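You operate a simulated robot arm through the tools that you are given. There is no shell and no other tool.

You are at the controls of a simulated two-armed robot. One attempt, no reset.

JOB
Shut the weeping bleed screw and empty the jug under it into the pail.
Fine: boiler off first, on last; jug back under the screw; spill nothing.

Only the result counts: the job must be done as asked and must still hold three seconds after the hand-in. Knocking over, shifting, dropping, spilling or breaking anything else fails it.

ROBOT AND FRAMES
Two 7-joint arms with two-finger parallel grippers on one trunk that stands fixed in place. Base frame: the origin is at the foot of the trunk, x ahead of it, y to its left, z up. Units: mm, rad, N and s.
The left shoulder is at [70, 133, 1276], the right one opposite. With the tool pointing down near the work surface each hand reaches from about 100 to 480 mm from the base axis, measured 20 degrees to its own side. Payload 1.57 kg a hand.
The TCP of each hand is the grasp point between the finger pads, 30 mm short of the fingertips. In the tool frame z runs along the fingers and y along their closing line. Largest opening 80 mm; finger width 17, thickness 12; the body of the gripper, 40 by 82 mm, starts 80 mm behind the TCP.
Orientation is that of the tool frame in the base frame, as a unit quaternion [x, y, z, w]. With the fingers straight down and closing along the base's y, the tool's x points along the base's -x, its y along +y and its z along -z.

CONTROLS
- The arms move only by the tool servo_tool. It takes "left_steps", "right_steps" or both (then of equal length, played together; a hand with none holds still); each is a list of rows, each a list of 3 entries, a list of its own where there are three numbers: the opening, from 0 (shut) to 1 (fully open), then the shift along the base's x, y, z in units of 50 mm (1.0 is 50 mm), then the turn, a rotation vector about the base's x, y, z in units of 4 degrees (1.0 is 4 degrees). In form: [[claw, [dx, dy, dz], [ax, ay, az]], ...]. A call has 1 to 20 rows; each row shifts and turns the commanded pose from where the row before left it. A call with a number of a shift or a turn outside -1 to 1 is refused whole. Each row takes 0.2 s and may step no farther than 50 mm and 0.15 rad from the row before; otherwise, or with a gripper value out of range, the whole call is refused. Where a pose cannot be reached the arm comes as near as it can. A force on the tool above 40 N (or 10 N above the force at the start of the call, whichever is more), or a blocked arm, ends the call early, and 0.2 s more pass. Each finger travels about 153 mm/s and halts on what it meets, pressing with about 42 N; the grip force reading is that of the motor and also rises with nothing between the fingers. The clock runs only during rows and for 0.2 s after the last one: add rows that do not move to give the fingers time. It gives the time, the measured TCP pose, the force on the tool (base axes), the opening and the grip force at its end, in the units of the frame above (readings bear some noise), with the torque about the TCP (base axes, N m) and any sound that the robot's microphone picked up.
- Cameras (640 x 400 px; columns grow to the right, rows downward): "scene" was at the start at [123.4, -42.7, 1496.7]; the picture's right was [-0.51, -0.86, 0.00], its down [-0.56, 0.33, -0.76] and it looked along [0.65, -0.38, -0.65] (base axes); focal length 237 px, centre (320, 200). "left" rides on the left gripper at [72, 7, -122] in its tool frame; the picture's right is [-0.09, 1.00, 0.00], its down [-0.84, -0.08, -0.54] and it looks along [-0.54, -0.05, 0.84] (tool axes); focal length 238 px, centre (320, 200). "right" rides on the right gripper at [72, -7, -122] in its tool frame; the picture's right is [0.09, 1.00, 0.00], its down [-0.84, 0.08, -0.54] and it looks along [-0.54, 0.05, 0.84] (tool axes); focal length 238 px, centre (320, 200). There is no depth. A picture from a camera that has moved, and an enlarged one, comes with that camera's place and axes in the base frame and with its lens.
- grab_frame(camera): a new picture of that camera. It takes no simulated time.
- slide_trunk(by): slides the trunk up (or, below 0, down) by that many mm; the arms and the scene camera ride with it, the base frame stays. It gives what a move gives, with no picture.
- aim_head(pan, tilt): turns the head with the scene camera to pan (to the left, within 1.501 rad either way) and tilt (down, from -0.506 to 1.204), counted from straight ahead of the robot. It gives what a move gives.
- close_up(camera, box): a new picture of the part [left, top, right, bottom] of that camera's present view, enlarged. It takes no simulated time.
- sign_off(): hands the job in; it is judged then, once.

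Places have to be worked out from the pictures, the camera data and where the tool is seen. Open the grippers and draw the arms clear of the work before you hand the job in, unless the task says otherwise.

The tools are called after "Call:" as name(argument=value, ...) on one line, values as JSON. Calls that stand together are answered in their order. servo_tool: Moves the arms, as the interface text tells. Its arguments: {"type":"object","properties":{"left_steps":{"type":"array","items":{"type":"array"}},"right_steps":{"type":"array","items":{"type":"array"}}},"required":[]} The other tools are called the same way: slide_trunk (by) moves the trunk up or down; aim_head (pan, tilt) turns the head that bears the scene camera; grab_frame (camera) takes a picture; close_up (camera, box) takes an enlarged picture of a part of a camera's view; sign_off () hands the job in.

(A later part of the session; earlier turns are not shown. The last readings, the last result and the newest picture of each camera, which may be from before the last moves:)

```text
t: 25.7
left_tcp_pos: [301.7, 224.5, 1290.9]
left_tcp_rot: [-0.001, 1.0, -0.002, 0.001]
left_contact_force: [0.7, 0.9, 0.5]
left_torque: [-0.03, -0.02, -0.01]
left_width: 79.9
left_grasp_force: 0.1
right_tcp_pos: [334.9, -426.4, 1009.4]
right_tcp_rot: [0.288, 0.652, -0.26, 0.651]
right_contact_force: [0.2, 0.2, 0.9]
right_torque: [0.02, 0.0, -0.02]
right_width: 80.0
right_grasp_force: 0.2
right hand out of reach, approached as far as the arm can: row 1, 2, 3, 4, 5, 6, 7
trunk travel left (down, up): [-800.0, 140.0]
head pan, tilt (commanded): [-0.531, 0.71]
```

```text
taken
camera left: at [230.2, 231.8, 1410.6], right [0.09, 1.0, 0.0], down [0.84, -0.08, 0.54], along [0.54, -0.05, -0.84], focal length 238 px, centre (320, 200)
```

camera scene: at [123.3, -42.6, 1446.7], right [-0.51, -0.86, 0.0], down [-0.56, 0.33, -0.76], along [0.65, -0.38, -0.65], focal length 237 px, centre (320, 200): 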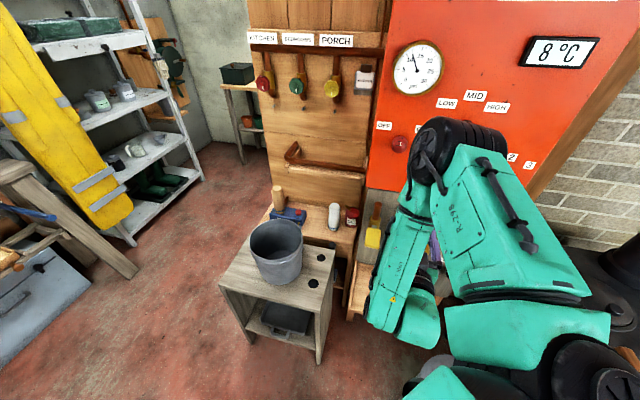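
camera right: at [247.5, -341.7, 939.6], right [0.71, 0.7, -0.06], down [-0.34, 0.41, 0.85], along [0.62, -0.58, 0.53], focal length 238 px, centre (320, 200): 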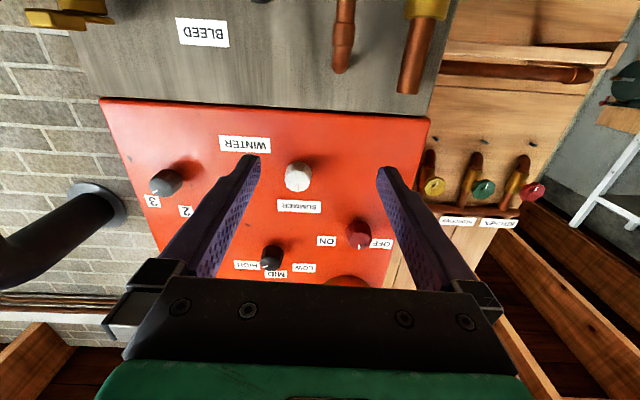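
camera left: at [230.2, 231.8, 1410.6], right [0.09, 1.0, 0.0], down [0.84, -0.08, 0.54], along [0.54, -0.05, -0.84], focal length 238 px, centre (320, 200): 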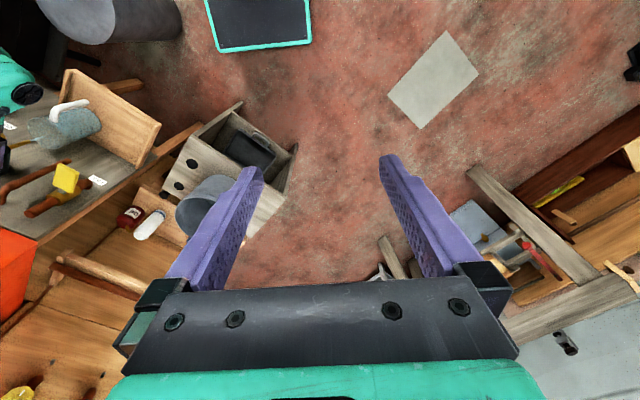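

Going lower with the elbow up hits the wrist limit, so instead the shoulder must come down below the work. I take the hand back up and out in front of the red panel, then lower the trunk in stages while raising the hand.

Call:
servo_tool(right_steps=[[1, [0.23, 0, 0.36], [0, 0, 0]], [1, [0.23, 0, 0.36], [0, 0, 0]], [1, [0.23, 0, 0.36], [0, 0, 0]], [1, [0.23, 0, 0.36], [0, 0, 0]], [1, [0.23, 0, 0.36], [0, 0, 0]], [1, [0.23, -0.01, 0.36], [0, 0, 0]], [1, [0.23, -0.01, 0.36], [0, 0, 0]], [1, [0.23, -0.01, 0.36], [0, 0, 0]], [1, [0, 0, 0], [0, 0, 0]]])

Call:
slide_trunk(by=-90)

Call:
servo_tool(right_steps=[[1, [0, 0, 0.5], [0, 0, 0]], [1, [0, 0, 0.5], [0, 0, 0]], [1, [0, 0, 0.5], [0, 0, 0]], [1, [0, 0, 0.5], [0, 0, 0]], [1, [0, 0, 0], [0, 0, 0]]])

```text
t: 27.7
left_tcp_pos: [303.4, 225.4, 1289.6]
left_tcp_rot: [-0.001, 1.0, -0.001, 0.0]
left_contact_force: [-0.1, 0.6, -0.6]
left_torque: [0.01, 0.03, -0.01]
left_width: 79.9
left_grasp_force: 0.0
right_tcp_pos: [428.1, -429.6, 1157.2]
right_tcp_rot: [0.28, 0.653, -0.254, 0.656]
right_contact_force: [-0.3, 0.8, -0.2]
right_torque: [0.03, -0.02, -0.03]
right_width: 80.1
right_grasp_force: 0.0
trunk travel left (down, up): [-800.0, 140.0]
head pan, tilt (commanded): [-0.531, 0.71]
```

```text
t: 28.9
left_tcp_pos: [301.3, 224.8, 1200.7]
left_tcp_rot: [0.0, 1.0, -0.002, 0.001]
left_contact_force: [0.5, -0.5, 0.7]
left_torque: [-0.04, -0.01, -0.02]
left_width: 80.0
left_grasp_force: 0.1
right_tcp_pos: [427.9, -430.2, 1067.4]
right_tcp_rot: [0.28, 0.653, -0.254, 0.656]
right_contact_force: [-0.2, 0.2, 0.3]
right_torque: [0.01, 0.05, 0.01]
right_width: 80.0
right_grasp_force: 0.1
trunk travel left (down, up): [-710.0, 230.0]
head pan, tilt (commanded): [-0.531, 0.71]
```

```text
t: 30.1
left_tcp_pos: [302.3, 225.0, 1201.6]
left_tcp_rot: [0.0, 1.0, -0.002, 0.0]
left_contact_force: [0.4, 0.1, 0.9]
left_torque: [0.0, 0.01, -0.01]
left_width: 79.8
left_grasp_force: 0.1
right_tcp_pos: [428.6, -430.9, 1165.6]
right_tcp_rot: [0.281, 0.653, -0.255, 0.656]
right_contact_force: [-0.6, 0.3, 0.3]
right_torque: [-0.03, 0.02, 0.01]
right_width: 80.1
right_grasp_force: 0.1
trunk travel left (down, up): [-710.0, 230.0]
head pan, tilt (commanded): [-0.531, 0.71]
```

That works. I continue lowering the trunk in stages with the hand kept high in front of the red panel.

Call:
slide_trunk(by=-100)

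Call:
servo_tool(right_steps=[[1, [0, 0, 0.5], [0, 0, 0]], [1, [0, 0, 0.5], [0, 0, 0]], [1, [0, 0, 0.5], [0, 0, 0]], [1, [0, 0, 0.5], [0, 0, 0]], [1, [0, 0, 0], [0, 0, 0]]])

Call:
slide_trunk(by=-100)

Call:
servo_tool(right_steps=[[1, [-0.2, -0.21, 0.3], [0, 0, 0]], [1, [-0.3, -0.31, 0.3], [0, 0, 0]], [1, [-0.3, -0.31, 0.3], [0, 0, 0]], [1, [-0.3, -0.31, 0.3], [0, 0, 0]], [1, [-0.3, -0.31, 0.3], [0, 0, 0]], [1, [-0.3, -0.31, 0.3], [0, 0, 0]], [1, [0, 0, 0], [0, 0, 0]]])

Call:
grab_frame(camera="scene")

Call:
grab_frame(camera="right")

```text
t: 31.5
left_tcp_pos: [301.2, 225.5, 1099.5]
left_tcp_rot: [-0.001, 1.0, -0.001, 0.001]
left_contact_force: [0.3, 0.6, 0.6]
left_torque: [-0.02, -0.02, -0.01]
left_width: 80.2
left_grasp_force: 0.0
right_tcp_pos: [427.6, -430.0, 1065.1]
right_tcp_rot: [0.28, 0.653, -0.254, 0.656]
right_contact_force: [-0.2, 0.7, -0.3]
right_torque: [-0.01, 0.0, 0.0]
right_width: 80.0
right_grasp_force: 0.1
trunk travel left (down, up): [-610.0, 330.0]
head pan, tilt (commanded): [-0.531, 0.71]
```

```text
t: 32.7
left_tcp_pos: [301.9, 225.4, 1100.8]
left_tcp_rot: [-0.001, 1.0, -0.001, 0.001]
left_contact_force: [-0.2, -0.2, 1.0]
left_torque: [0.0, -0.02, 0.03]
left_width: 79.9
left_grasp_force: 0.0
right_tcp_pos: [427.7, -431.7, 1163.9]
right_tcp_rot: [0.28, 0.653, -0.254, 0.656]
right_contact_force: [0.4, 0.4, -0.1]
right_torque: [-0.01, 0.0, 0.01]
right_width: 80.3
right_grasp_force: 0.0
trunk travel left (down, up): [-610.0, 330.0]
head pan, tilt (commanded): [-0.531, 0.71]
```

```text
t: 34.0
left_tcp_pos: [301.9, 224.6, 999.5]
left_tcp_rot: [-0.001, 1.0, -0.001, 0.001]
left_contact_force: [0.5, -0.3, -0.6]
left_torque: [0.0, 0.01, -0.02]
left_width: 80.1
left_grasp_force: 0.1
right_tcp_pos: [429.1, -431.8, 1064.2]
right_tcp_rot: [0.281, 0.653, -0.255, 0.656]
right_contact_force: [1.3, 0.3, 0.3]
right_torque: [-0.01, 0.01, -0.02]
right_width: 80.1
right_grasp_force: 0.0
trunk travel left (down, up): [-510.0, 430.0]
head pan, tilt (commanded): [-0.531, 0.71]
```

```text
t: 35.6
left_tcp_pos: [302.0, 224.7, 999.4]
left_tcp_rot: [-0.001, 1.0, -0.001, 0.0]
left_contact_force: [0.5, 0.2, -0.4]
left_torque: [-0.02, 0.01, 0.01]
left_width: 80.4
left_grasp_force: 0.0
right_tcp_pos: [343.3, -520.1, 1150.5]
right_tcp_rot: [0.28, 0.653, -0.253, 0.656]
right_contact_force: [0.5, 0.2, 0.5]
right_torque: [-0.01, 0.02, 0.0]
right_width: 80.0
right_grasp_force: 0.0
trunk travel left (down, up): [-510.0, 430.0]
head pan, tilt (commanded): [-0.531, 0.71]
```

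```text
taken
camera scene: at [123.7, -42.4, 1156.6], right [-0.51, -0.86, 0.0], down [-0.56, 0.33, -0.76], along [0.65, -0.38, -0.65], focal length 237 px, centre (320, 200)
```

scene: 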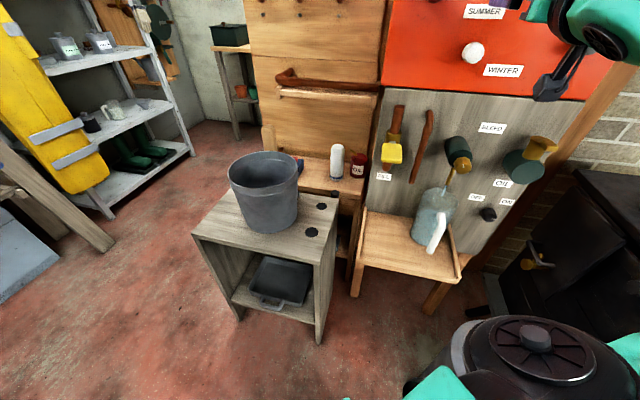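

```text
taken
camera right: at [254.2, -438.7, 1080.4], right [0.7, 0.71, -0.06], down [-0.35, 0.41, 0.84], along [0.63, -0.57, 0.53], focal length 238 px, centre (320, 200)
```

right: 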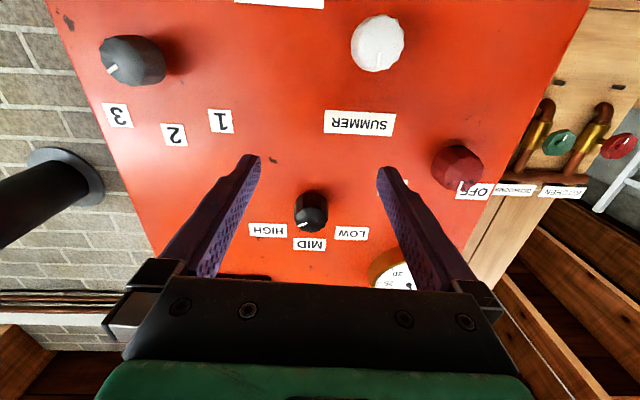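

Now the hand is above the bleed screw's line and the scene camera has a clear view. I zoom in on the screw, jug and pail.

Call:
close_up(camera="scene", box=[400, 110, 528, 190])

Call:
close_up(camera="scene", box=[340, 170, 500, 290])

Call:
close_up(camera="scene", box=[180, 130, 360, 250])

```text
5.00 times, centred on (464, 150) of scene
camera zoom: at [123.7, -42.4, 1156.6], right [-0.51, -0.86, 0.0], down [-0.56, 0.33, -0.76], along [0.65, -0.38, -0.65], focal length 1187 px, centre (-400, 450)
```

zoom: 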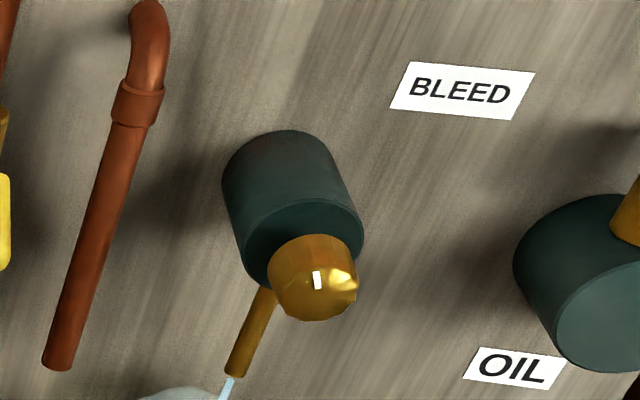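

```text
3.33 times, centred on (420, 230) of scene
camera zoom: at [123.7, -42.4, 1156.6], right [-0.51, -0.86, 0.0], down [-0.56, 0.33, -0.76], along [0.65, -0.38, -0.65], focal length 791 px, centre (-13, 100)
```

zoom: 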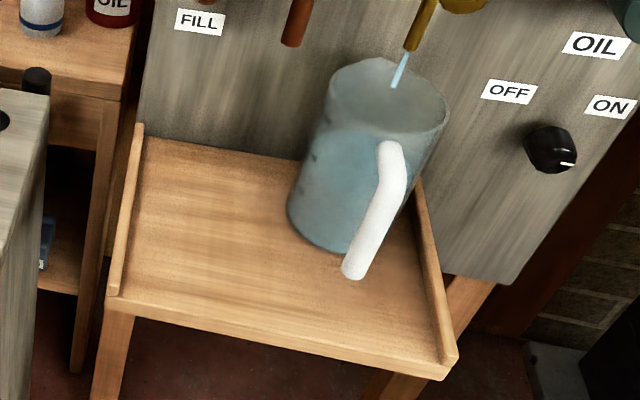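

```text
3.33 times, centred on (270, 190) of scene
camera zoom: at [123.7, -42.4, 1156.6], right [-0.51, -0.86, 0.0], down [-0.56, 0.33, -0.76], along [0.65, -0.38, -0.65], focal length 791 px, centre (487, 233)
```

zoom: 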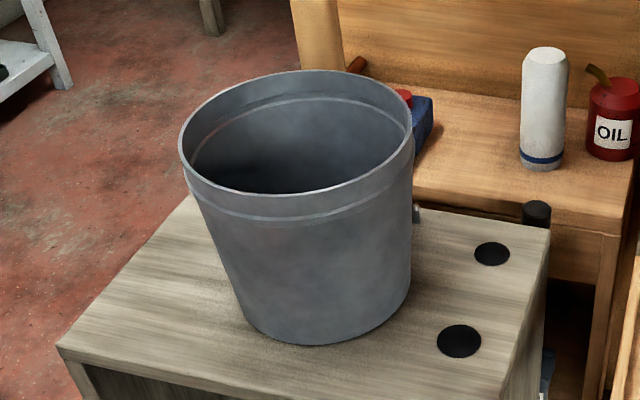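

I take a left-hand camera view too, to triangulate the screw, jug, handle and pail against the scene view.

Call:
grab_frame(camera="left")

Call:
close_up(camera="left", box=[0, 0, 240, 150])

```text
taken
camera left: at [230.6, 232.0, 1120.4], right [0.09, 1.0, 0.0], down [0.84, -0.07, 0.54], along [0.54, -0.05, -0.84], focal length 238 px, centre (320, 200)
```

left: 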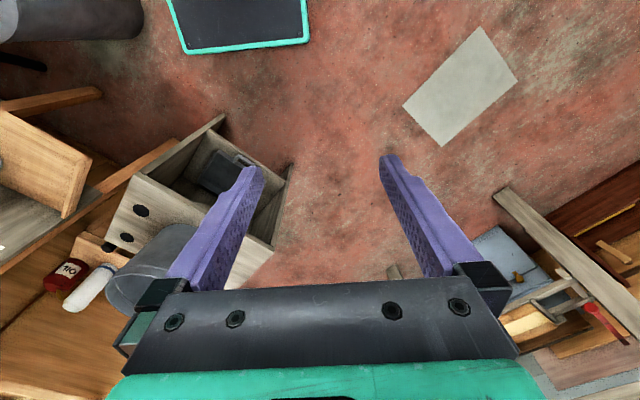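

```text
2.67 times, centred on (120, 75) of left
camera zoom: at [230.6, 232.0, 1120.4], right [0.09, 1.0, 0.0], down [0.84, -0.07, 0.54], along [0.54, -0.05, -0.84], focal length 636 px, centre (853, 533)
```

zoom: 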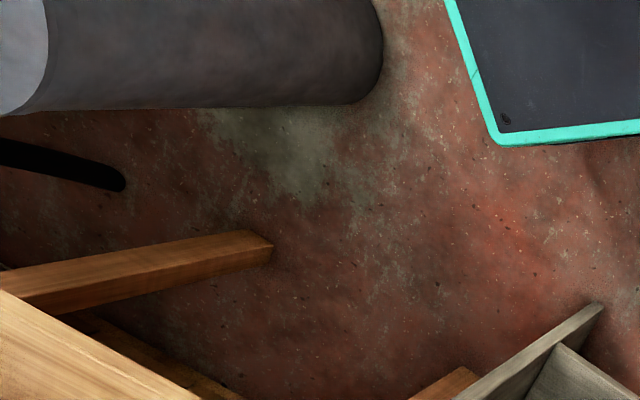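

The screw is a scalloped brass knob (about 36 mm wide, front face about 97 mm off the panel, near (340, -521, 885)), with the jug below it (axis about (363, -540), rim z about 760, handle facing out). I lower the trunk another 120 mm so the hand comes down above the screw, then look with the wrist camera.

Call:
slide_trunk(by=-120)

Call:
grab_frame(camera="scene")

Call:
grab_frame(camera="right")

```text
t: 37.1
left_tcp_pos: [302.4, 224.1, 879.6]
left_tcp_rot: [-0.001, 1.0, -0.001, 0.0]
left_contact_force: [0.7, 0.0, 0.3]
left_torque: [0.01, 0.0, 0.04]
left_width: 80.2
left_grasp_force: 0.0
right_tcp_pos: [343.1, -520.6, 1031.3]
right_tcp_rot: [0.28, 0.653, -0.254, 0.656]
right_contact_force: [0.2, -0.4, 0.0]
right_torque: [0.0, 0.01, 0.0]
right_width: 80.1
right_grasp_force: 0.1
trunk travel left (down, up): [-390.0, 550.0]
head pan, tilt (commanded): [-0.531, 0.71]
```

```text
taken
camera scene: at [123.1, -42.6, 1036.7], right [-0.51, -0.86, 0.0], down [-0.56, 0.33, -0.76], along [0.65, -0.38, -0.65], focal length 237 px, centre (320, 200)
```

scene: 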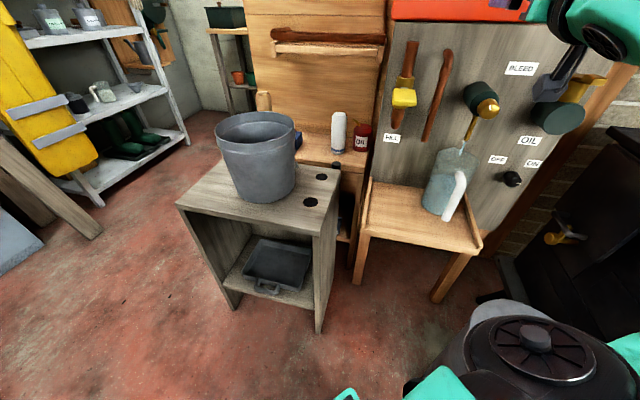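

```text
taken
camera right: at [253.9, -438.6, 960.3], right [0.7, 0.71, -0.06], down [-0.35, 0.41, 0.84], along [0.63, -0.57, 0.53], focal length 238 px, centre (320, 200)
```

right: 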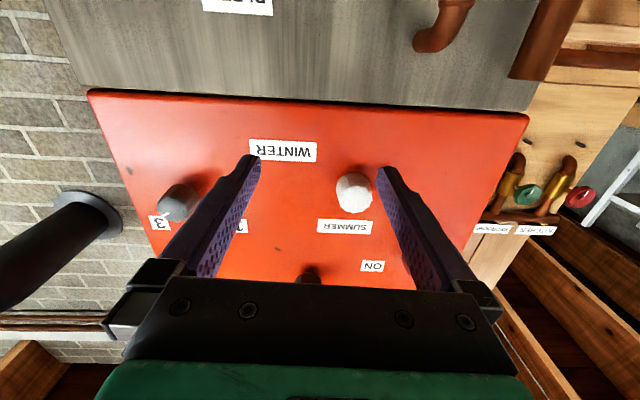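

I zoom in again from this lower head position for better triangulation.

Call:
close_up(camera="scene", box=[410, 60, 538, 140])

Call:
close_up(camera="scene", box=[400, 130, 528, 230])

```text
5.00 times, centred on (474, 100) of scene
camera zoom: at [123.1, -42.6, 1036.7], right [-0.51, -0.86, 0.0], down [-0.56, 0.33, -0.76], along [0.65, -0.38, -0.65], focal length 1187 px, centre (-450, 700)
```

zoom: 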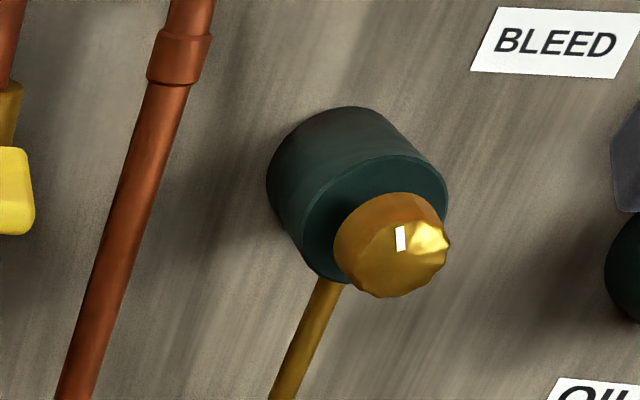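

```text
4.00 times, centred on (464, 180) of scene
camera zoom: at [123.1, -42.6, 1036.7], right [-0.51, -0.86, 0.0], down [-0.56, 0.33, -0.76], along [0.65, -0.38, -0.65], focal length 949 px, centre (-256, 280)
```

zoom: 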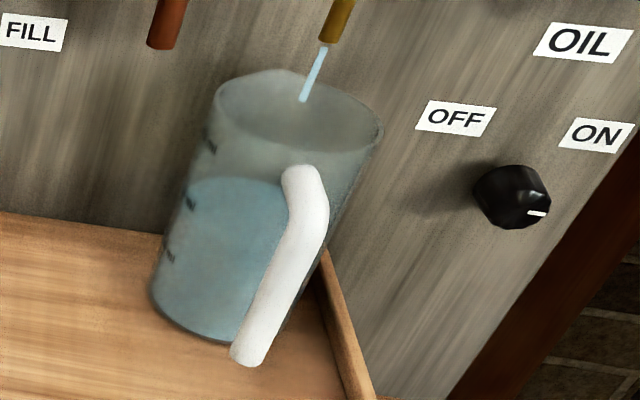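

The knob's front centre is near (340, -523, 883) with its pointer up-left; the jug is a bit over half full. I back off 35 mm, lower the trunk 110 mm more and look from in front of the screw.

Call:
servo_tool(right_steps=[[1, [-0.275, 0.219, 0], [0, 0, 0]], [1, [-0.275, 0.219, 0], [0, 0, 0]], [1, [0, 0, 0], [0, 0, 0]]])

Call:
slide_trunk(by=-110)

Call:
servo_tool(right_steps=[[1, [0, 0, -0.3], [0, 0, 0]], [1, [0, 0, -0.3], [0, 0, 0]], [1, [0, 0, 0], [0, 0, 0]]])

Call:
grab_frame(camera="right")

Call:
grab_frame(camera="scene")

```text
t: 37.9
left_tcp_pos: [301.8, 224.4, 879.5]
left_tcp_rot: [0.0, 1.0, 0.0, 0.001]
left_contact_force: [-0.3, 0.5, 0.2]
left_torque: [0.02, -0.03, 0.0]
left_width: 80.0
left_grasp_force: 0.0
right_tcp_pos: [315.8, -500.3, 1030.7]
right_tcp_rot: [0.28, 0.653, -0.255, 0.656]
right_contact_force: [0.0, -0.1, -0.2]
right_torque: [0.0, -0.05, 0.05]
right_width: 79.8
right_grasp_force: 0.0
trunk travel left (down, up): [-390.0, 550.0]
head pan, tilt (commanded): [-0.531, 0.71]
```

```text
t: 39.3
left_tcp_pos: [301.4, 223.8, 770.5]
left_tcp_rot: [-0.001, 1.0, 0.0, 0.001]
left_contact_force: [-0.3, -0.2, 0.1]
left_torque: [0.02, 0.0, 0.0]
left_width: 80.0
left_grasp_force: 0.1
right_tcp_pos: [315.6, -499.5, 920.0]
right_tcp_rot: [0.28, 0.653, -0.255, 0.656]
right_contact_force: [1.0, 0.0, -0.2]
right_torque: [0.0, 0.03, 0.02]
right_width: 79.7
right_grasp_force: 0.0
trunk travel left (down, up): [-280.0, 660.0]
head pan, tilt (commanded): [-0.531, 0.71]
```

```text
t: 40.1
left_tcp_pos: [301.8, 224.6, 770.6]
left_tcp_rot: [-0.001, 1.0, -0.001, 0.001]
left_contact_force: [-0.2, 0.3, -0.2]
left_torque: [0.0, 0.01, -0.02]
left_width: 80.1
left_grasp_force: 0.1
right_tcp_pos: [317.4, -499.7, 891.4]
right_tcp_rot: [0.28, 0.653, -0.254, 0.656]
right_contact_force: [-0.2, 0.0, 0.6]
right_torque: [0.01, 0.03, 0.02]
right_width: 80.2
right_grasp_force: 0.1
trunk travel left (down, up): [-280.0, 660.0]
head pan, tilt (commanded): [-0.531, 0.71]
```

```text
taken
camera right: at [228.2, -417.4, 820.2], right [0.7, 0.71, -0.06], down [-0.35, 0.41, 0.84], along [0.63, -0.57, 0.53], focal length 238 px, centre (320, 200)
```

right: 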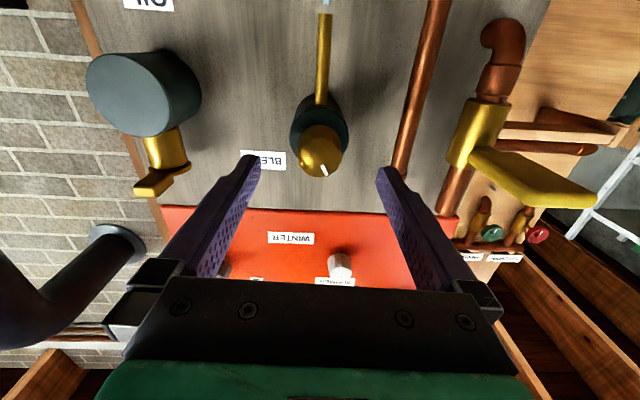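

```text
taken
camera scene: at [123.2, -42.6, 926.7], right [-0.51, -0.86, 0.0], down [-0.56, 0.33, -0.76], along [0.65, -0.38, -0.65], focal length 237 px, centre (320, 200)
```

scene: 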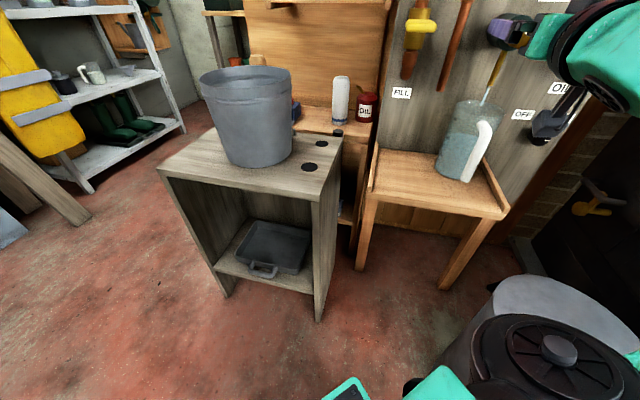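

The screw is now in the wrist view, almost centred. I zoom in to get the offset to the tool axis.

Call:
close_up(camera="right", box=[256, 80, 384, 190])

```text
3.64 times, centred on (320, 135) of right
camera zoom: at [228.2, -417.4, 820.2], right [0.7, 0.71, -0.06], down [-0.35, 0.41, 0.84], along [0.63, -0.57, 0.53], focal length 867 px, centre (320, 436)
```

zoom: 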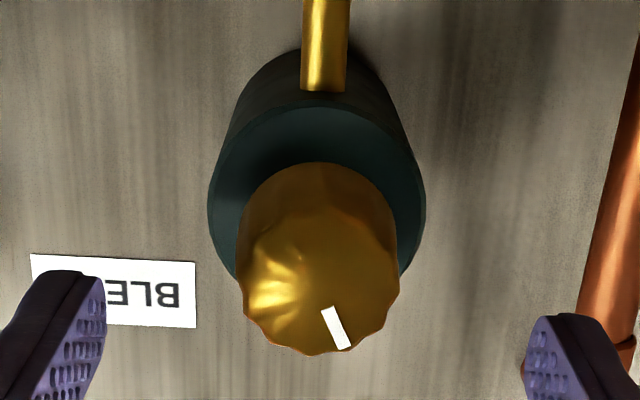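

All three views agree on the knob front at about (339, -520, 881), 96 mm off the panel, ~31 mm wide. I lower 10 mm onto its axis and pre-roll 50° counter-clockwise so I can then turn it clockwise.

Call:
servo_tool(right_steps=[[1, [0, 0, -0.1], [-0.985, 0.955, 0]], [1, [0, 0, -0.1], [-0.985, 0.955, 0]], [1, [0, 0, 0], [-0.985, 0.955, 0]], [1, [0, 0, 0], [-0.985, 0.955, 0]], [1, [0, 0, 0], [-0.985, 0.955, 0]], [1, [0, 0, 0], [-0.985, 0.955, 0]], [1, [0, 0, 0], [-0.985, 0.955, 0]], [1, [0, 0, 0], [-0.985, 0.955, 0]], [1, [0, 0, 0], [-0.985, 0.955, 0]], [1, [0, 0, 0], [0, 0, 0]]])

Call:
close_up(camera="right", box=[240, 80, 400, 190])

Call:
grab_frame(camera="right")

```text
t: 42.3
left_tcp_pos: [302.7, 226.0, 771.2]
left_tcp_rot: [-0.001, 1.0, -0.001, 0.001]
left_contact_force: [0.0, 1.1, -0.3]
left_torque: [0.01, 0.0, 0.02]
left_width: 80.0
left_grasp_force: 0.2
right_tcp_pos: [315.6, -499.5, 880.4]
right_tcp_rot: [-0.016, 0.708, -0.509, 0.49]
right_contact_force: [0.0, -0.2, -0.2]
right_torque: [0.02, -0.01, -0.01]
right_width: 79.9
right_grasp_force: 0.1
trunk travel left (down, up): [-280.0, 660.0]
head pan, tilt (commanded): [-0.531, 0.71]
```

```text
3.64 times, centred on (320, 135) of right
camera zoom: at [190.1, -454.8, 837.0], right [0.42, 0.43, -0.8], down [0.09, 0.86, 0.51], along [0.9, -0.28, 0.33], focal length 867 px, centre (320, 436)
```

zoom: 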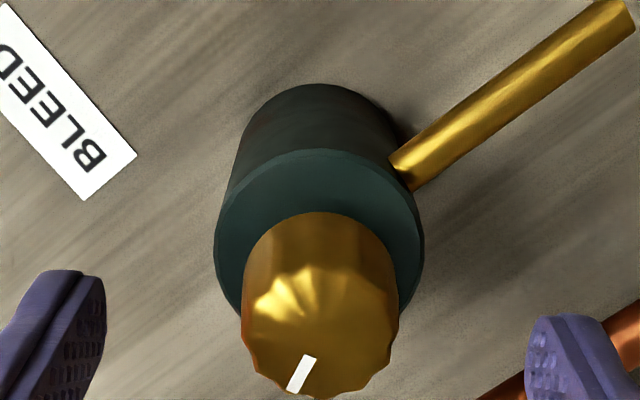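

```text
taken
camera right: at [190.1, -454.8, 837.0], right [0.42, 0.43, -0.8], down [0.09, 0.86, 0.51], along [0.9, -0.28, 0.33], focal length 238 px, centre (320, 200)
```

right: 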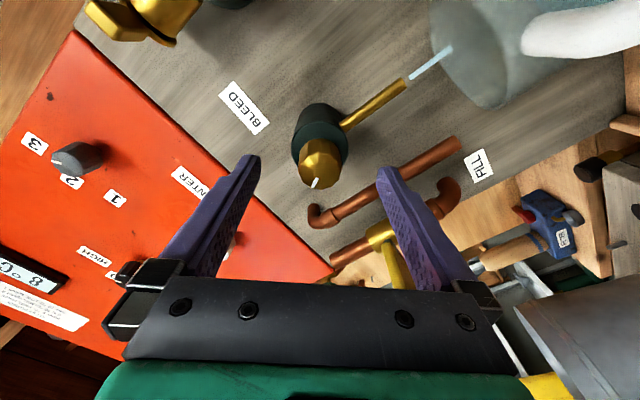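

The knob is on the tool axis. I advance 22 mm and close on it.

Call:
servo_tool(right_steps=[[1, [0.11, -0.106, 0], [0, 0, 0]], [1, [0.11, -0.106, 0], [0, 0, 0]], [1, [0.1, -0.1, 0], [0, 0, 0]], [1, [0, 0, 0], [0, 0, 0]], [0, [0, 0, 0], [0, 0, 0]], [0, [0, 0, 0], [0, 0, 0]], [0, [0, 0, 0], [0, 0, 0]]])

Call:
close_up(camera="right", box=[240, 80, 400, 190])

```text
t: 43.9
left_tcp_pos: [301.2, 225.1, 770.0]
left_tcp_rot: [-0.001, 1.0, -0.001, 0.0]
left_contact_force: [0.2, -0.7, -0.1]
left_torque: [0.0, -0.01, 0.01]
left_width: 79.7
left_grasp_force: 0.0
right_tcp_pos: [332.3, -516.7, 880.4]
right_tcp_rot: [-0.018, 0.709, -0.506, 0.49]
right_contact_force: [-1.9, 8.4, -12.5]
right_torque: [-0.48, -0.52, 0.19]
right_width: 31.7
right_grasp_force: 40.6
trunk travel left (down, up): [-280.0, 660.0]
head pan, tilt (commanded): [-0.531, 0.71]
```

```text
3.64 times, centred on (320, 135) of right
camera zoom: at [206.4, -471.4, 837.3], right [0.42, 0.43, -0.8], down [0.08, 0.85, 0.51], along [0.9, -0.28, 0.32], focal length 867 px, centre (320, 436)
```

zoom: 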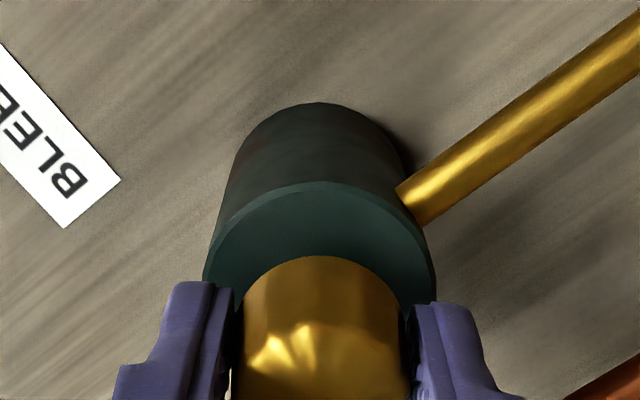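

Gripped at 31.7 mm. I turn clockwise about 33° first and check the stream and torque.

Call:
servo_tool(right_steps=[[0, [0.01, 0.01, -0.015], [0, 0, 0]], [0, [0, 0, 0], [0.985, -0.955, 0]], [0, [0, 0, 0], [0.985, -0.955, 0]], [0, [0, 0, 0], [0.985, -0.955, 0]], [0, [0, 0, 0], [0.985, -0.955, 0]], [0, [0, 0, 0], [0.985, -0.955, 0]], [0, [0, 0, 0], [0.985, -0.955, 0]]])

Call:
grab_frame(camera="right")

Call:
close_up(camera="scene", box=[420, 0, 600, 190])

```text
t: 45.5
left_tcp_pos: [302.2, 225.0, 771.4]
left_tcp_rot: [-0.001, 1.0, 0.0, 0.001]
left_contact_force: [-0.4, 0.1, 0.1]
left_torque: [0.02, 0.02, -0.03]
left_width: 80.0
left_grasp_force: 0.1
right_tcp_pos: [333.2, -515.5, 880.0]
right_tcp_rot: [0.184, 0.685, -0.346, 0.614]
right_contact_force: [0.5, -1.7, 0.6]
right_torque: [-0.45, -0.15, -0.62]
right_width: 31.1
right_grasp_force: 39.3
trunk travel left (down, up): [-280.0, 660.0]
head pan, tilt (commanded): [-0.531, 0.71]
```

```text
taken
camera right: at [229.6, -447.6, 813.4], right [0.66, 0.67, -0.34], down [-0.18, 0.58, 0.8], along [0.73, -0.46, 0.5], focal length 238 px, centre (320, 200)
```

right: 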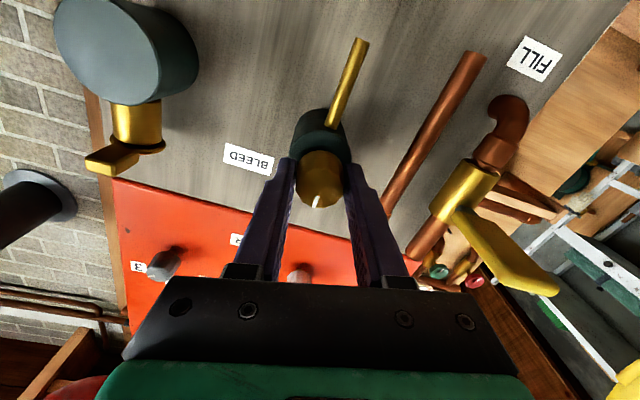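

```text
2.11 times, centred on (510, 95) of scene
camera zoom: at [123.5, -42.7, 926.7], right [-0.51, -0.86, 0.0], down [-0.56, 0.33, -0.76], along [0.65, -0.38, -0.65], focal length 500 px, centre (-80, 421)
```

zoom: 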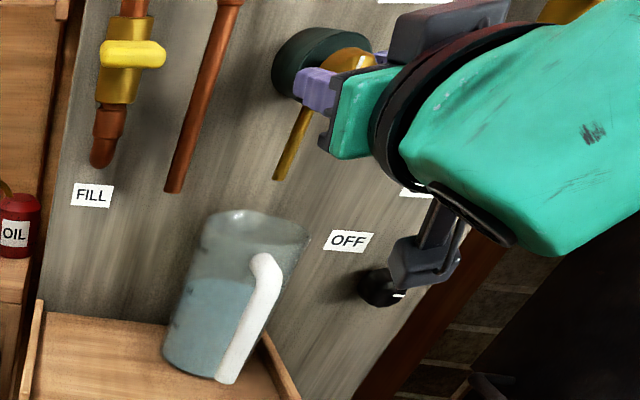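

The stream has stopped. I turn a little more clockwise to seat it firmly against its stop.

Call:
servo_tool(right_steps=[[0, [0, 0, 0], [0.985, -0.955, 0]], [0, [0, 0, 0], [0.985, -0.955, 0]], [0, [0, 0, 0], [0.985, -0.955, 0]]])

Call:
close_up(camera="right", box=[240, 80, 400, 220])

```text
t: 46.3
left_tcp_pos: [301.9, 224.1, 771.7]
left_tcp_rot: [-0.001, 1.0, 0.001, 0.001]
left_contact_force: [0.0, -0.6, 0.0]
left_torque: [0.01, -0.02, 0.04]
left_width: 80.0
left_grasp_force: 0.0
right_tcp_pos: [333.1, -514.8, 879.8]
right_tcp_rot: [0.281, 0.652, -0.254, 0.656]
right_contact_force: [-0.4, -5.0, 1.3]
right_torque: [-0.47, 0.1, -0.77]
right_width: 31.5
right_grasp_force: 41.0
trunk travel left (down, up): [-280.0, 660.0]
head pan, tilt (commanded): [-0.531, 0.71]
```

```text
2.86 times, centred on (320, 150) of right
camera zoom: at [243.1, -432.8, 809.3], right [0.7, 0.71, -0.05], down [-0.35, 0.41, 0.84], along [0.62, -0.57, 0.53], focal length 681 px, centre (320, 343)
```

zoom: 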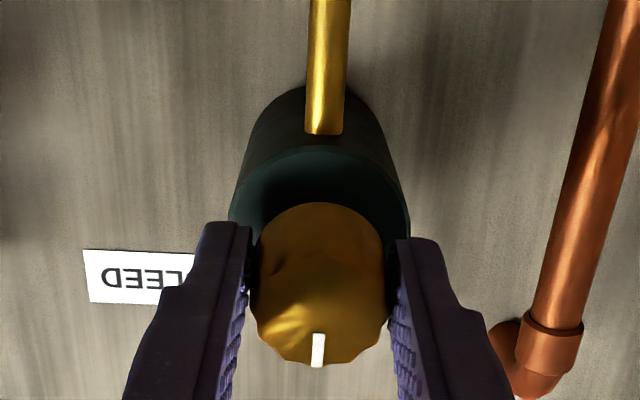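

The knob slipped at its stop with the pointer straight up and no stream: the bleed screw is shut. I release, back away, and raise both hands before lowering the trunk for the jug handle.

Call:
servo_tool(right_steps=[[1, [0, 0, 0], [0, 0, 0]], [1, [0, 0, 0], [0, 0, 0]], [1, [-0.3, 0.29, 0], [0, 0, 0]], [1, [-0.3, 0.29, 0], [0, 0, 0]], [1, [0, 0, 0], [0, 0, 0]]])

Call:
close_up(camera="right", box=[200, 0, 440, 200])

```text
t: 47.5
left_tcp_pos: [302.0, 224.0, 770.6]
left_tcp_rot: [-0.001, 1.0, 0.0, 0.002]
left_contact_force: [-0.1, -0.2, 0.2]
left_torque: [-0.02, 0.0, -0.01]
left_width: 80.3
left_grasp_force: 0.0
right_tcp_pos: [303.4, -484.9, 879.1]
right_tcp_rot: [0.28, 0.653, -0.254, 0.656]
right_contact_force: [0.2, 0.7, -0.2]
right_torque: [-0.01, -0.01, 0.01]
right_width: 80.0
right_grasp_force: 0.1
trunk travel left (down, up): [-280.0, 660.0]
head pan, tilt (commanded): [-0.531, 0.71]
```

```text
2.00 times, centred on (320, 100) of right
camera zoom: at [214.3, -402.2, 809.3], right [0.7, 0.71, -0.06], down [-0.35, 0.41, 0.84], along [0.63, -0.57, 0.53], focal length 477 px, centre (320, 400)
```

zoom: 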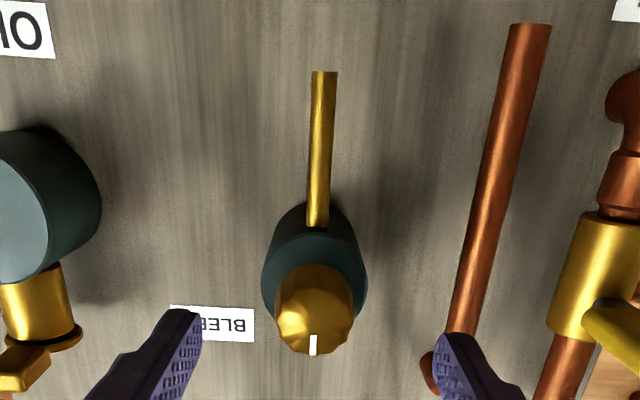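

The stream is dry and the screw's pointer is up. I raise both hands about 110 mm, then slide the trunk down 190 mm to bring the hand in front of the jug handle.

Call:
servo_tool(left_steps=[[1, [0, 0, 0.4], [0, 0, 0]], [1, [0, 0, 0.4], [0, 0, 0]], [1, [0, 0, 0.4], [0, 0, 0]], [1, [0, 0, 0.4], [0, 0, 0]], [1, [0, 0, 0.4], [0, 0, 0]], [1, [0, 0, 0.4], [0, 0, 0]], [1, [0, 0, 0], [0, 0, 0]]], right_steps=[[1, [0, 0.02, 0.37], [0, 0, 0]], [1, [0, 0.02, 0.37], [0, 0, 0]], [1, [0, 0.02, 0.37], [0, 0, 0]], [1, [0, 0.02, 0.37], [0, 0, 0]], [1, [0, 0.02, 0.37], [0, 0, 0]], [1, [0, 0.01, 0.37], [0, 0, 0]], [1, [0, 0, 0], [0, 0, 0]]])

Call:
slide_trunk(by=-180)

Call:
grab_frame(camera="right")

Call:
grab_frame(camera="scene")

```text
t: 49.1
left_tcp_pos: [337.9, 189.9, 847.7]
left_tcp_rot: [-0.001, 1.0, -0.001, 0.001]
left_contact_force: [0.1, 0.3, -0.4]
left_torque: [0.0, 0.01, -0.02]
left_width: 80.1
left_grasp_force: 0.2
left hand out of reach, approached as far as the arm can: row 2, 3, 4, 5, 6
right_tcp_pos: [304.2, -480.7, 991.8]
right_tcp_rot: [0.28, 0.653, -0.255, 0.656]
right_contact_force: [-0.3, -0.4, 0.4]
right_torque: [0.0, 0.02, -0.05]
right_width: 80.1
right_grasp_force: 0.2
trunk travel left (down, up): [-280.0, 660.0]
head pan, tilt (commanded): [-0.531, 0.71]
```

```text
t: 51.1
left_tcp_pos: [338.3, 189.9, 667.1]
left_tcp_rot: [-0.001, 1.0, -0.001, 0.001]
left_contact_force: [-0.5, 0.2, -0.4]
left_torque: [-0.03, -0.02, 0.04]
left_width: 79.9
left_grasp_force: 0.0
right_tcp_pos: [303.5, -481.4, 810.7]
right_tcp_rot: [0.28, 0.653, -0.254, 0.656]
right_contact_force: [-0.2, -0.9, 0.3]
right_torque: [0.01, 0.01, 0.03]
right_width: 79.8
right_grasp_force: 0.1
trunk travel left (down, up): [-100.0, 840.0]
head pan, tilt (commanded): [-0.531, 0.71]
```

```text
taken
camera right: at [215.0, -398.6, 740.1], right [0.7, 0.71, -0.06], down [-0.35, 0.41, 0.84], along [0.63, -0.57, 0.53], focal length 238 px, centre (320, 200)
```

right: 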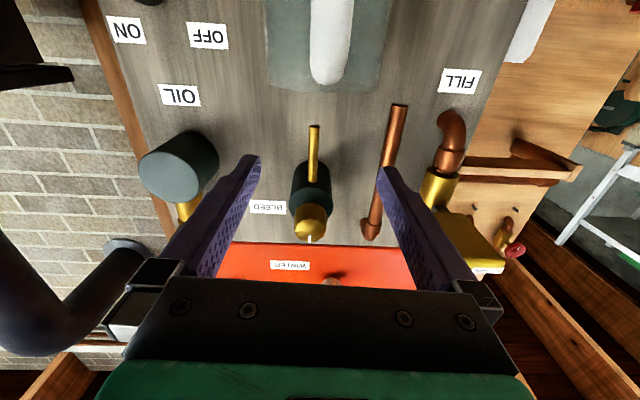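

```text
taken
camera scene: at [123.2, -42.6, 746.7], right [-0.51, -0.86, 0.0], down [-0.56, 0.33, -0.76], along [0.65, -0.38, -0.65], focal length 237 px, centre (320, 200)
```

scene: 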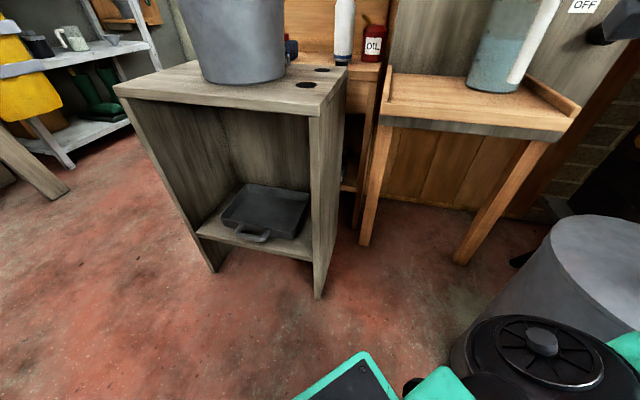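

The hand is now about 50 mm above the handle top and nearly in line. I turn the head to see the jug and handle from the side.

Call:
aim_head(pan=-0.85, tilt=0.1)

Call:
grab_frame(camera="scene")

Call:
close_up(camera="right", box=[240, 0, 400, 100])

```text
t: 52.1
left_tcp_pos: [338.6, 187.9, 668.4]
left_tcp_rot: [-0.002, 1.0, -0.002, 0.0]
left_contact_force: [0.1, 0.0, 0.2]
left_torque: [0.01, 0.02, -0.01]
left_width: 80.1
left_grasp_force: 0.1
right_tcp_pos: [305.6, -481.0, 810.4]
right_tcp_rot: [0.28, 0.653, -0.254, 0.656]
right_contact_force: [0.4, 0.7, -0.4]
right_torque: [0.01, 0.04, 0.0]
right_width: 79.9
right_grasp_force: 0.1
trunk travel left (down, up): [-100.0, 840.0]
head pan, tilt (commanded): [-0.85, 0.099]
```

```text
taken
camera scene: at [111.1, -68.9, 802.3], right [-0.75, -0.66, 0.0], down [-0.07, 0.08, -0.99], along [0.66, -0.75, -0.1], focal length 237 px, centre (320, 200)
```

scene: 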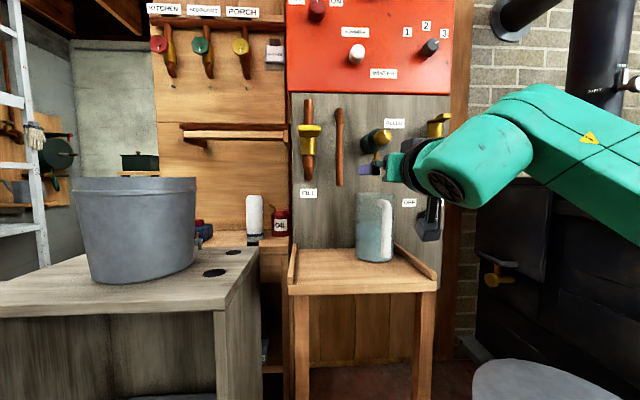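

```text
4.00 times, centred on (320, 50) of right
camera zoom: at [215.1, -398.6, 740.1], right [0.7, 0.71, -0.06], down [-0.35, 0.41, 0.84], along [0.63, -0.57, 0.53], focal length 953 px, centre (320, 800)
```

zoom: 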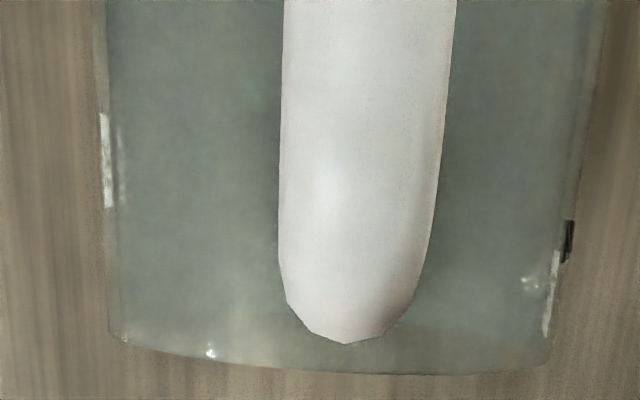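

The handle bar (about 18 mm thick) is within a millimetre of my tool line, top at z about 755, and TCP is at the right stand-off. I descend 66 mm with fingers straddling the handle.

Call:
servo_tool(right_steps=[[1, [0, 0, -0.33], [0, 0, 0]], [1, [0, 0, -0.33], [0, 0, 0]], [1, [0, 0, -0.33], [0, 0, 0]], [1, [0, 0, -0.33], [0, 0, 0]], [1, [0, 0, 0], [0, 0, 0]]])

Call:
grab_frame(camera="right")

Call:
close_up(camera="scene", box=[300, 150, 460, 270])

```text
t: 53.3
left_tcp_pos: [338.6, 188.9, 667.8]
left_tcp_rot: [-0.001, 1.0, -0.001, 0.002]
left_contact_force: [0.0, -0.3, -0.6]
left_torque: [0.01, 0.03, 0.02]
left_width: 80.0
left_grasp_force: 0.0
right_tcp_pos: [303.7, -483.2, 744.0]
right_tcp_rot: [0.28, 0.653, -0.255, 0.656]
right_contact_force: [-0.2, 0.2, -0.1]
right_torque: [-0.01, 0.0, 0.0]
right_width: 79.9
right_grasp_force: 0.1
trunk travel left (down, up): [-100.0, 840.0]
head pan, tilt (commanded): [-0.85, 0.099]
```

```text
taken
camera right: at [214.5, -400.7, 674.3], right [0.7, 0.71, -0.06], down [-0.35, 0.41, 0.84], along [0.63, -0.57, 0.53], focal length 238 px, centre (320, 200)
```

right: 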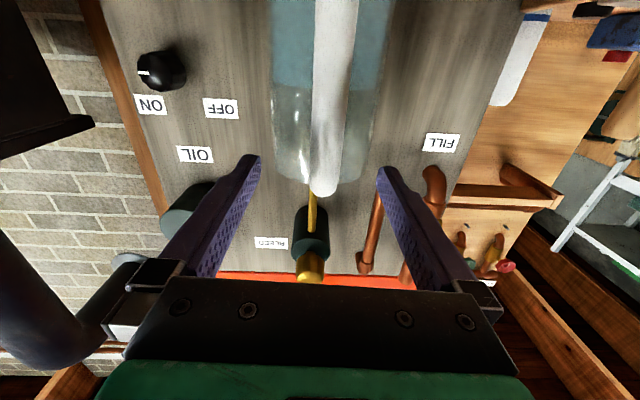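

```text
3.33 times, centred on (380, 210) of scene
camera zoom: at [111.1, -68.9, 802.4], right [-0.75, -0.66, 0.0], down [-0.07, 0.07, -0.99], along [0.66, -0.75, -0.1], focal length 791 px, centre (120, 167)
```

zoom: 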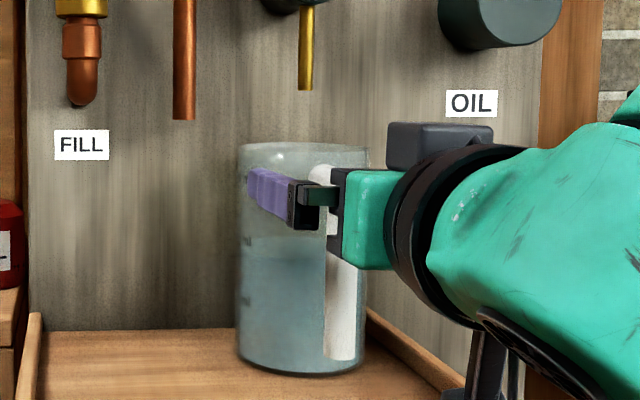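

The fingers straddle the handle just under its top bend. I raise 4 mm to cover the horizontal stub as well, and close.

Call:
servo_tool(right_steps=[[1, [0, 0, 0.08], [0, 0, 0]], [1, [0, 0, 0], [0, 0, 0]], [0, [0, 0, 0], [0, 0, 0]], [0, [0, 0, 0], [0, 0, 0]], [0, [0, 0, 0], [0, 0, 0]]])

Call:
close_up(camera="right", box=[220, 60, 420, 260])

Call:
close_up(camera="scene", box=[300, 150, 460, 270])

```text
t: 54.5
left_tcp_pos: [337.6, 189.2, 667.6]
left_tcp_rot: [-0.001, 1.0, -0.001, 0.001]
left_contact_force: [1.0, -0.4, 0.8]
left_torque: [0.01, -0.06, 0.01]
left_width: 80.0
left_grasp_force: 0.1
right_tcp_pos: [304.4, -481.5, 750.3]
right_tcp_rot: [0.28, 0.653, -0.255, 0.656]
right_contact_force: [0.6, -0.9, 1.1]
right_torque: [-0.23, -0.13, 0.05]
right_width: 17.6
right_grasp_force: 32.2
trunk travel left (down, up): [-100.0, 840.0]
head pan, tilt (commanded): [-0.85, 0.099]
```

```text
2.00 times, centred on (320, 160) of right
camera zoom: at [214.3, -399.7, 678.9], right [0.7, 0.71, -0.06], down [-0.35, 0.41, 0.84], along [0.63, -0.57, 0.53], focal length 477 px, centre (320, 280)
```

zoom: 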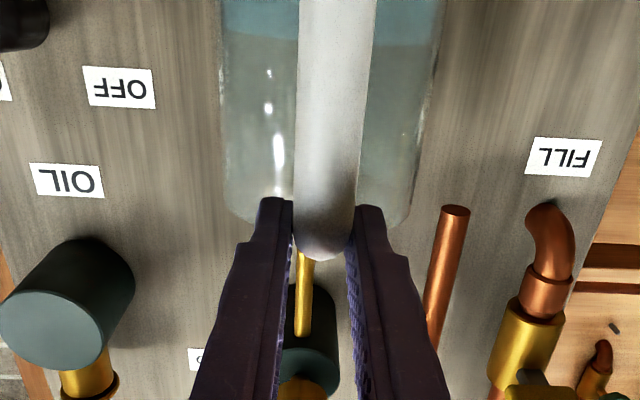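

```text
3.33 times, centred on (380, 210) of scene
camera zoom: at [111.1, -68.8, 802.4], right [-0.75, -0.66, 0.0], down [-0.07, 0.07, -1.0], along [0.66, -0.75, -0.1], focal length 791 px, centre (120, 167)
```

zoom: 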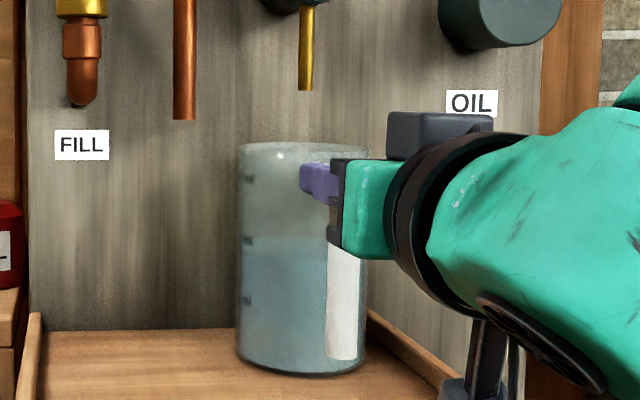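

The handle is gripped at 17.6 mm. I lift gently by about 10 mm and check the weight and whether the jug sags.

Call:
servo_tool(right_steps=[[0, [0, 0, 0.03], [0, 0, 0]], [0, [0, 0, 0.04], [0, 0, 0]], [0, [0, 0, 0.04], [0, 0, 0]], [0, [0, 0, 0.04], [0, 0, 0]], [0, [0, 0, 0.04], [0, 0, 0]], [0, [0, 0, 0], [0, 0, 0]], [0, [0, 0, 0], [0, 0, 0]]])

Call:
close_up(camera="scene", box=[300, 150, 460, 270])

Call:
close_up(camera="right", box=[220, 60, 420, 260])

```text
t: 56.1
left_tcp_pos: [339.0, 188.9, 667.7]
left_tcp_rot: [-0.001, 1.0, -0.001, 0.002]
left_contact_force: [-0.6, -0.4, -0.9]
left_torque: [0.0, 0.0, -0.04]
left_width: 80.1
left_grasp_force: 0.1
right_tcp_pos: [302.3, -482.0, 757.7]
right_tcp_rot: [0.28, 0.653, -0.255, 0.656]
right_contact_force: [-0.3, 0.6, -0.4]
right_torque: [0.09, 0.08, 0.0]
right_width: 17.1
right_grasp_force: 32.0
trunk travel left (down, up): [-100.0, 840.0]
head pan, tilt (commanded): [-0.85, 0.099]
```

```text
3.33 times, centred on (380, 210) of scene
camera zoom: at [111.2, -69.1, 802.3], right [-0.75, -0.66, 0.0], down [-0.07, 0.07, -0.99], along [0.66, -0.75, -0.1], focal length 791 px, centre (120, 167)
```

zoom: 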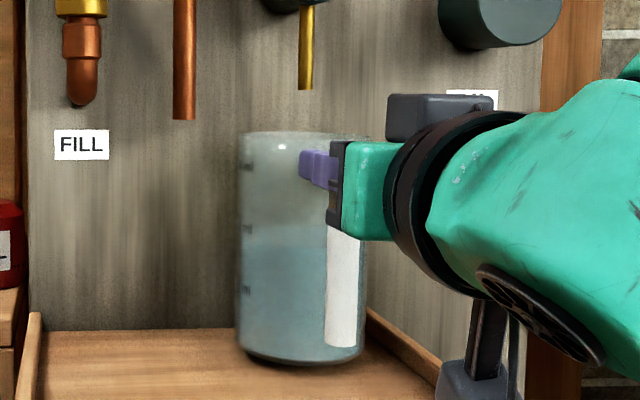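

```text
2.00 times, centred on (320, 160) of right
camera zoom: at [214.4, -398.9, 686.6], right [0.7, 0.71, -0.06], down [-0.35, 0.41, 0.84], along [0.63, -0.57, 0.53], focal length 477 px, centre (320, 280)
```

zoom: 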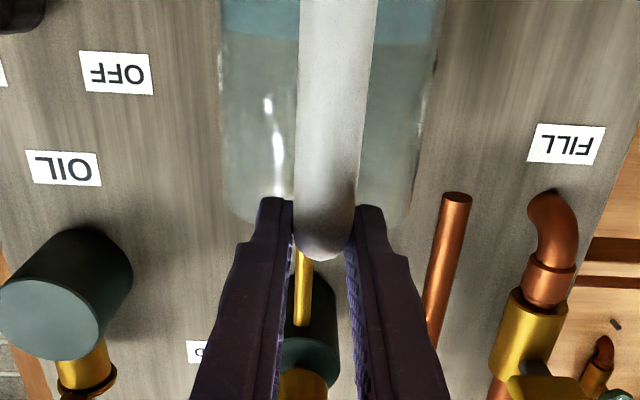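

The jug hangs upright without sag. I lift another 7 mm (rim still below the spout tip) and draw it straight out from the panel in slow steps.

Call:
servo_tool(right_steps=[[0, [0, 0, 0.07], [0, 0, 0]], [0, [0, 0, 0.07], [0, 0, 0]], [0, [-0.1, 0.1, 0], [0, 0, 0]], [0, [-0.14, 0.136, 0], [0, 0, 0]], [0, [-0.16, 0.155, 0], [0, 0, 0]], [0, [-0.16, 0.155, 0], [0, 0, 0]], [0, [-0.16, 0.155, 0], [0, 0, 0]], [0, [0, 0, 0], [0, 0, 0]]])

Call:
grab_frame(camera="scene")

```text
t: 57.9
left_tcp_pos: [338.5, 189.1, 667.8]
left_tcp_rot: [0.0, 1.0, -0.001, 0.001]
left_contact_force: [0.8, 0.5, 0.0]
left_torque: [-0.03, 0.02, -0.04]
left_width: 80.0
left_grasp_force: 0.1
right_tcp_pos: [268.7, -445.6, 767.0]
right_tcp_rot: [0.28, 0.653, -0.254, 0.656]
right_contact_force: [-0.5, 0.0, -1.2]
right_torque: [0.08, 0.1, -0.03]
right_width: 17.1
right_grasp_force: 32.2
trunk travel left (down, up): [-100.0, 840.0]
head pan, tilt (commanded): [-0.85, 0.099]
```

```text
taken
camera scene: at [111.2, -69.1, 802.3], right [-0.75, -0.66, 0.0], down [-0.07, 0.07, -0.99], along [0.66, -0.75, -0.1], focal length 237 px, centre (320, 200)
```

scene: 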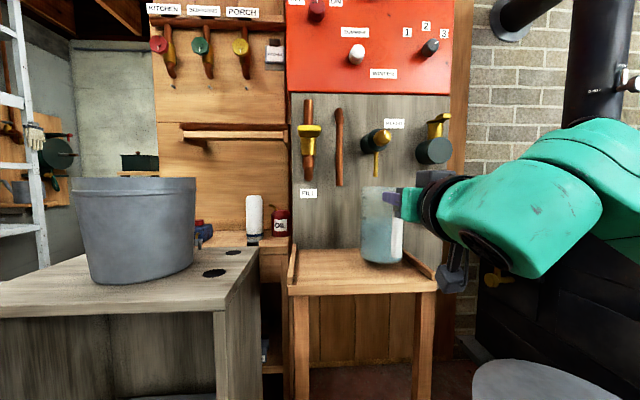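

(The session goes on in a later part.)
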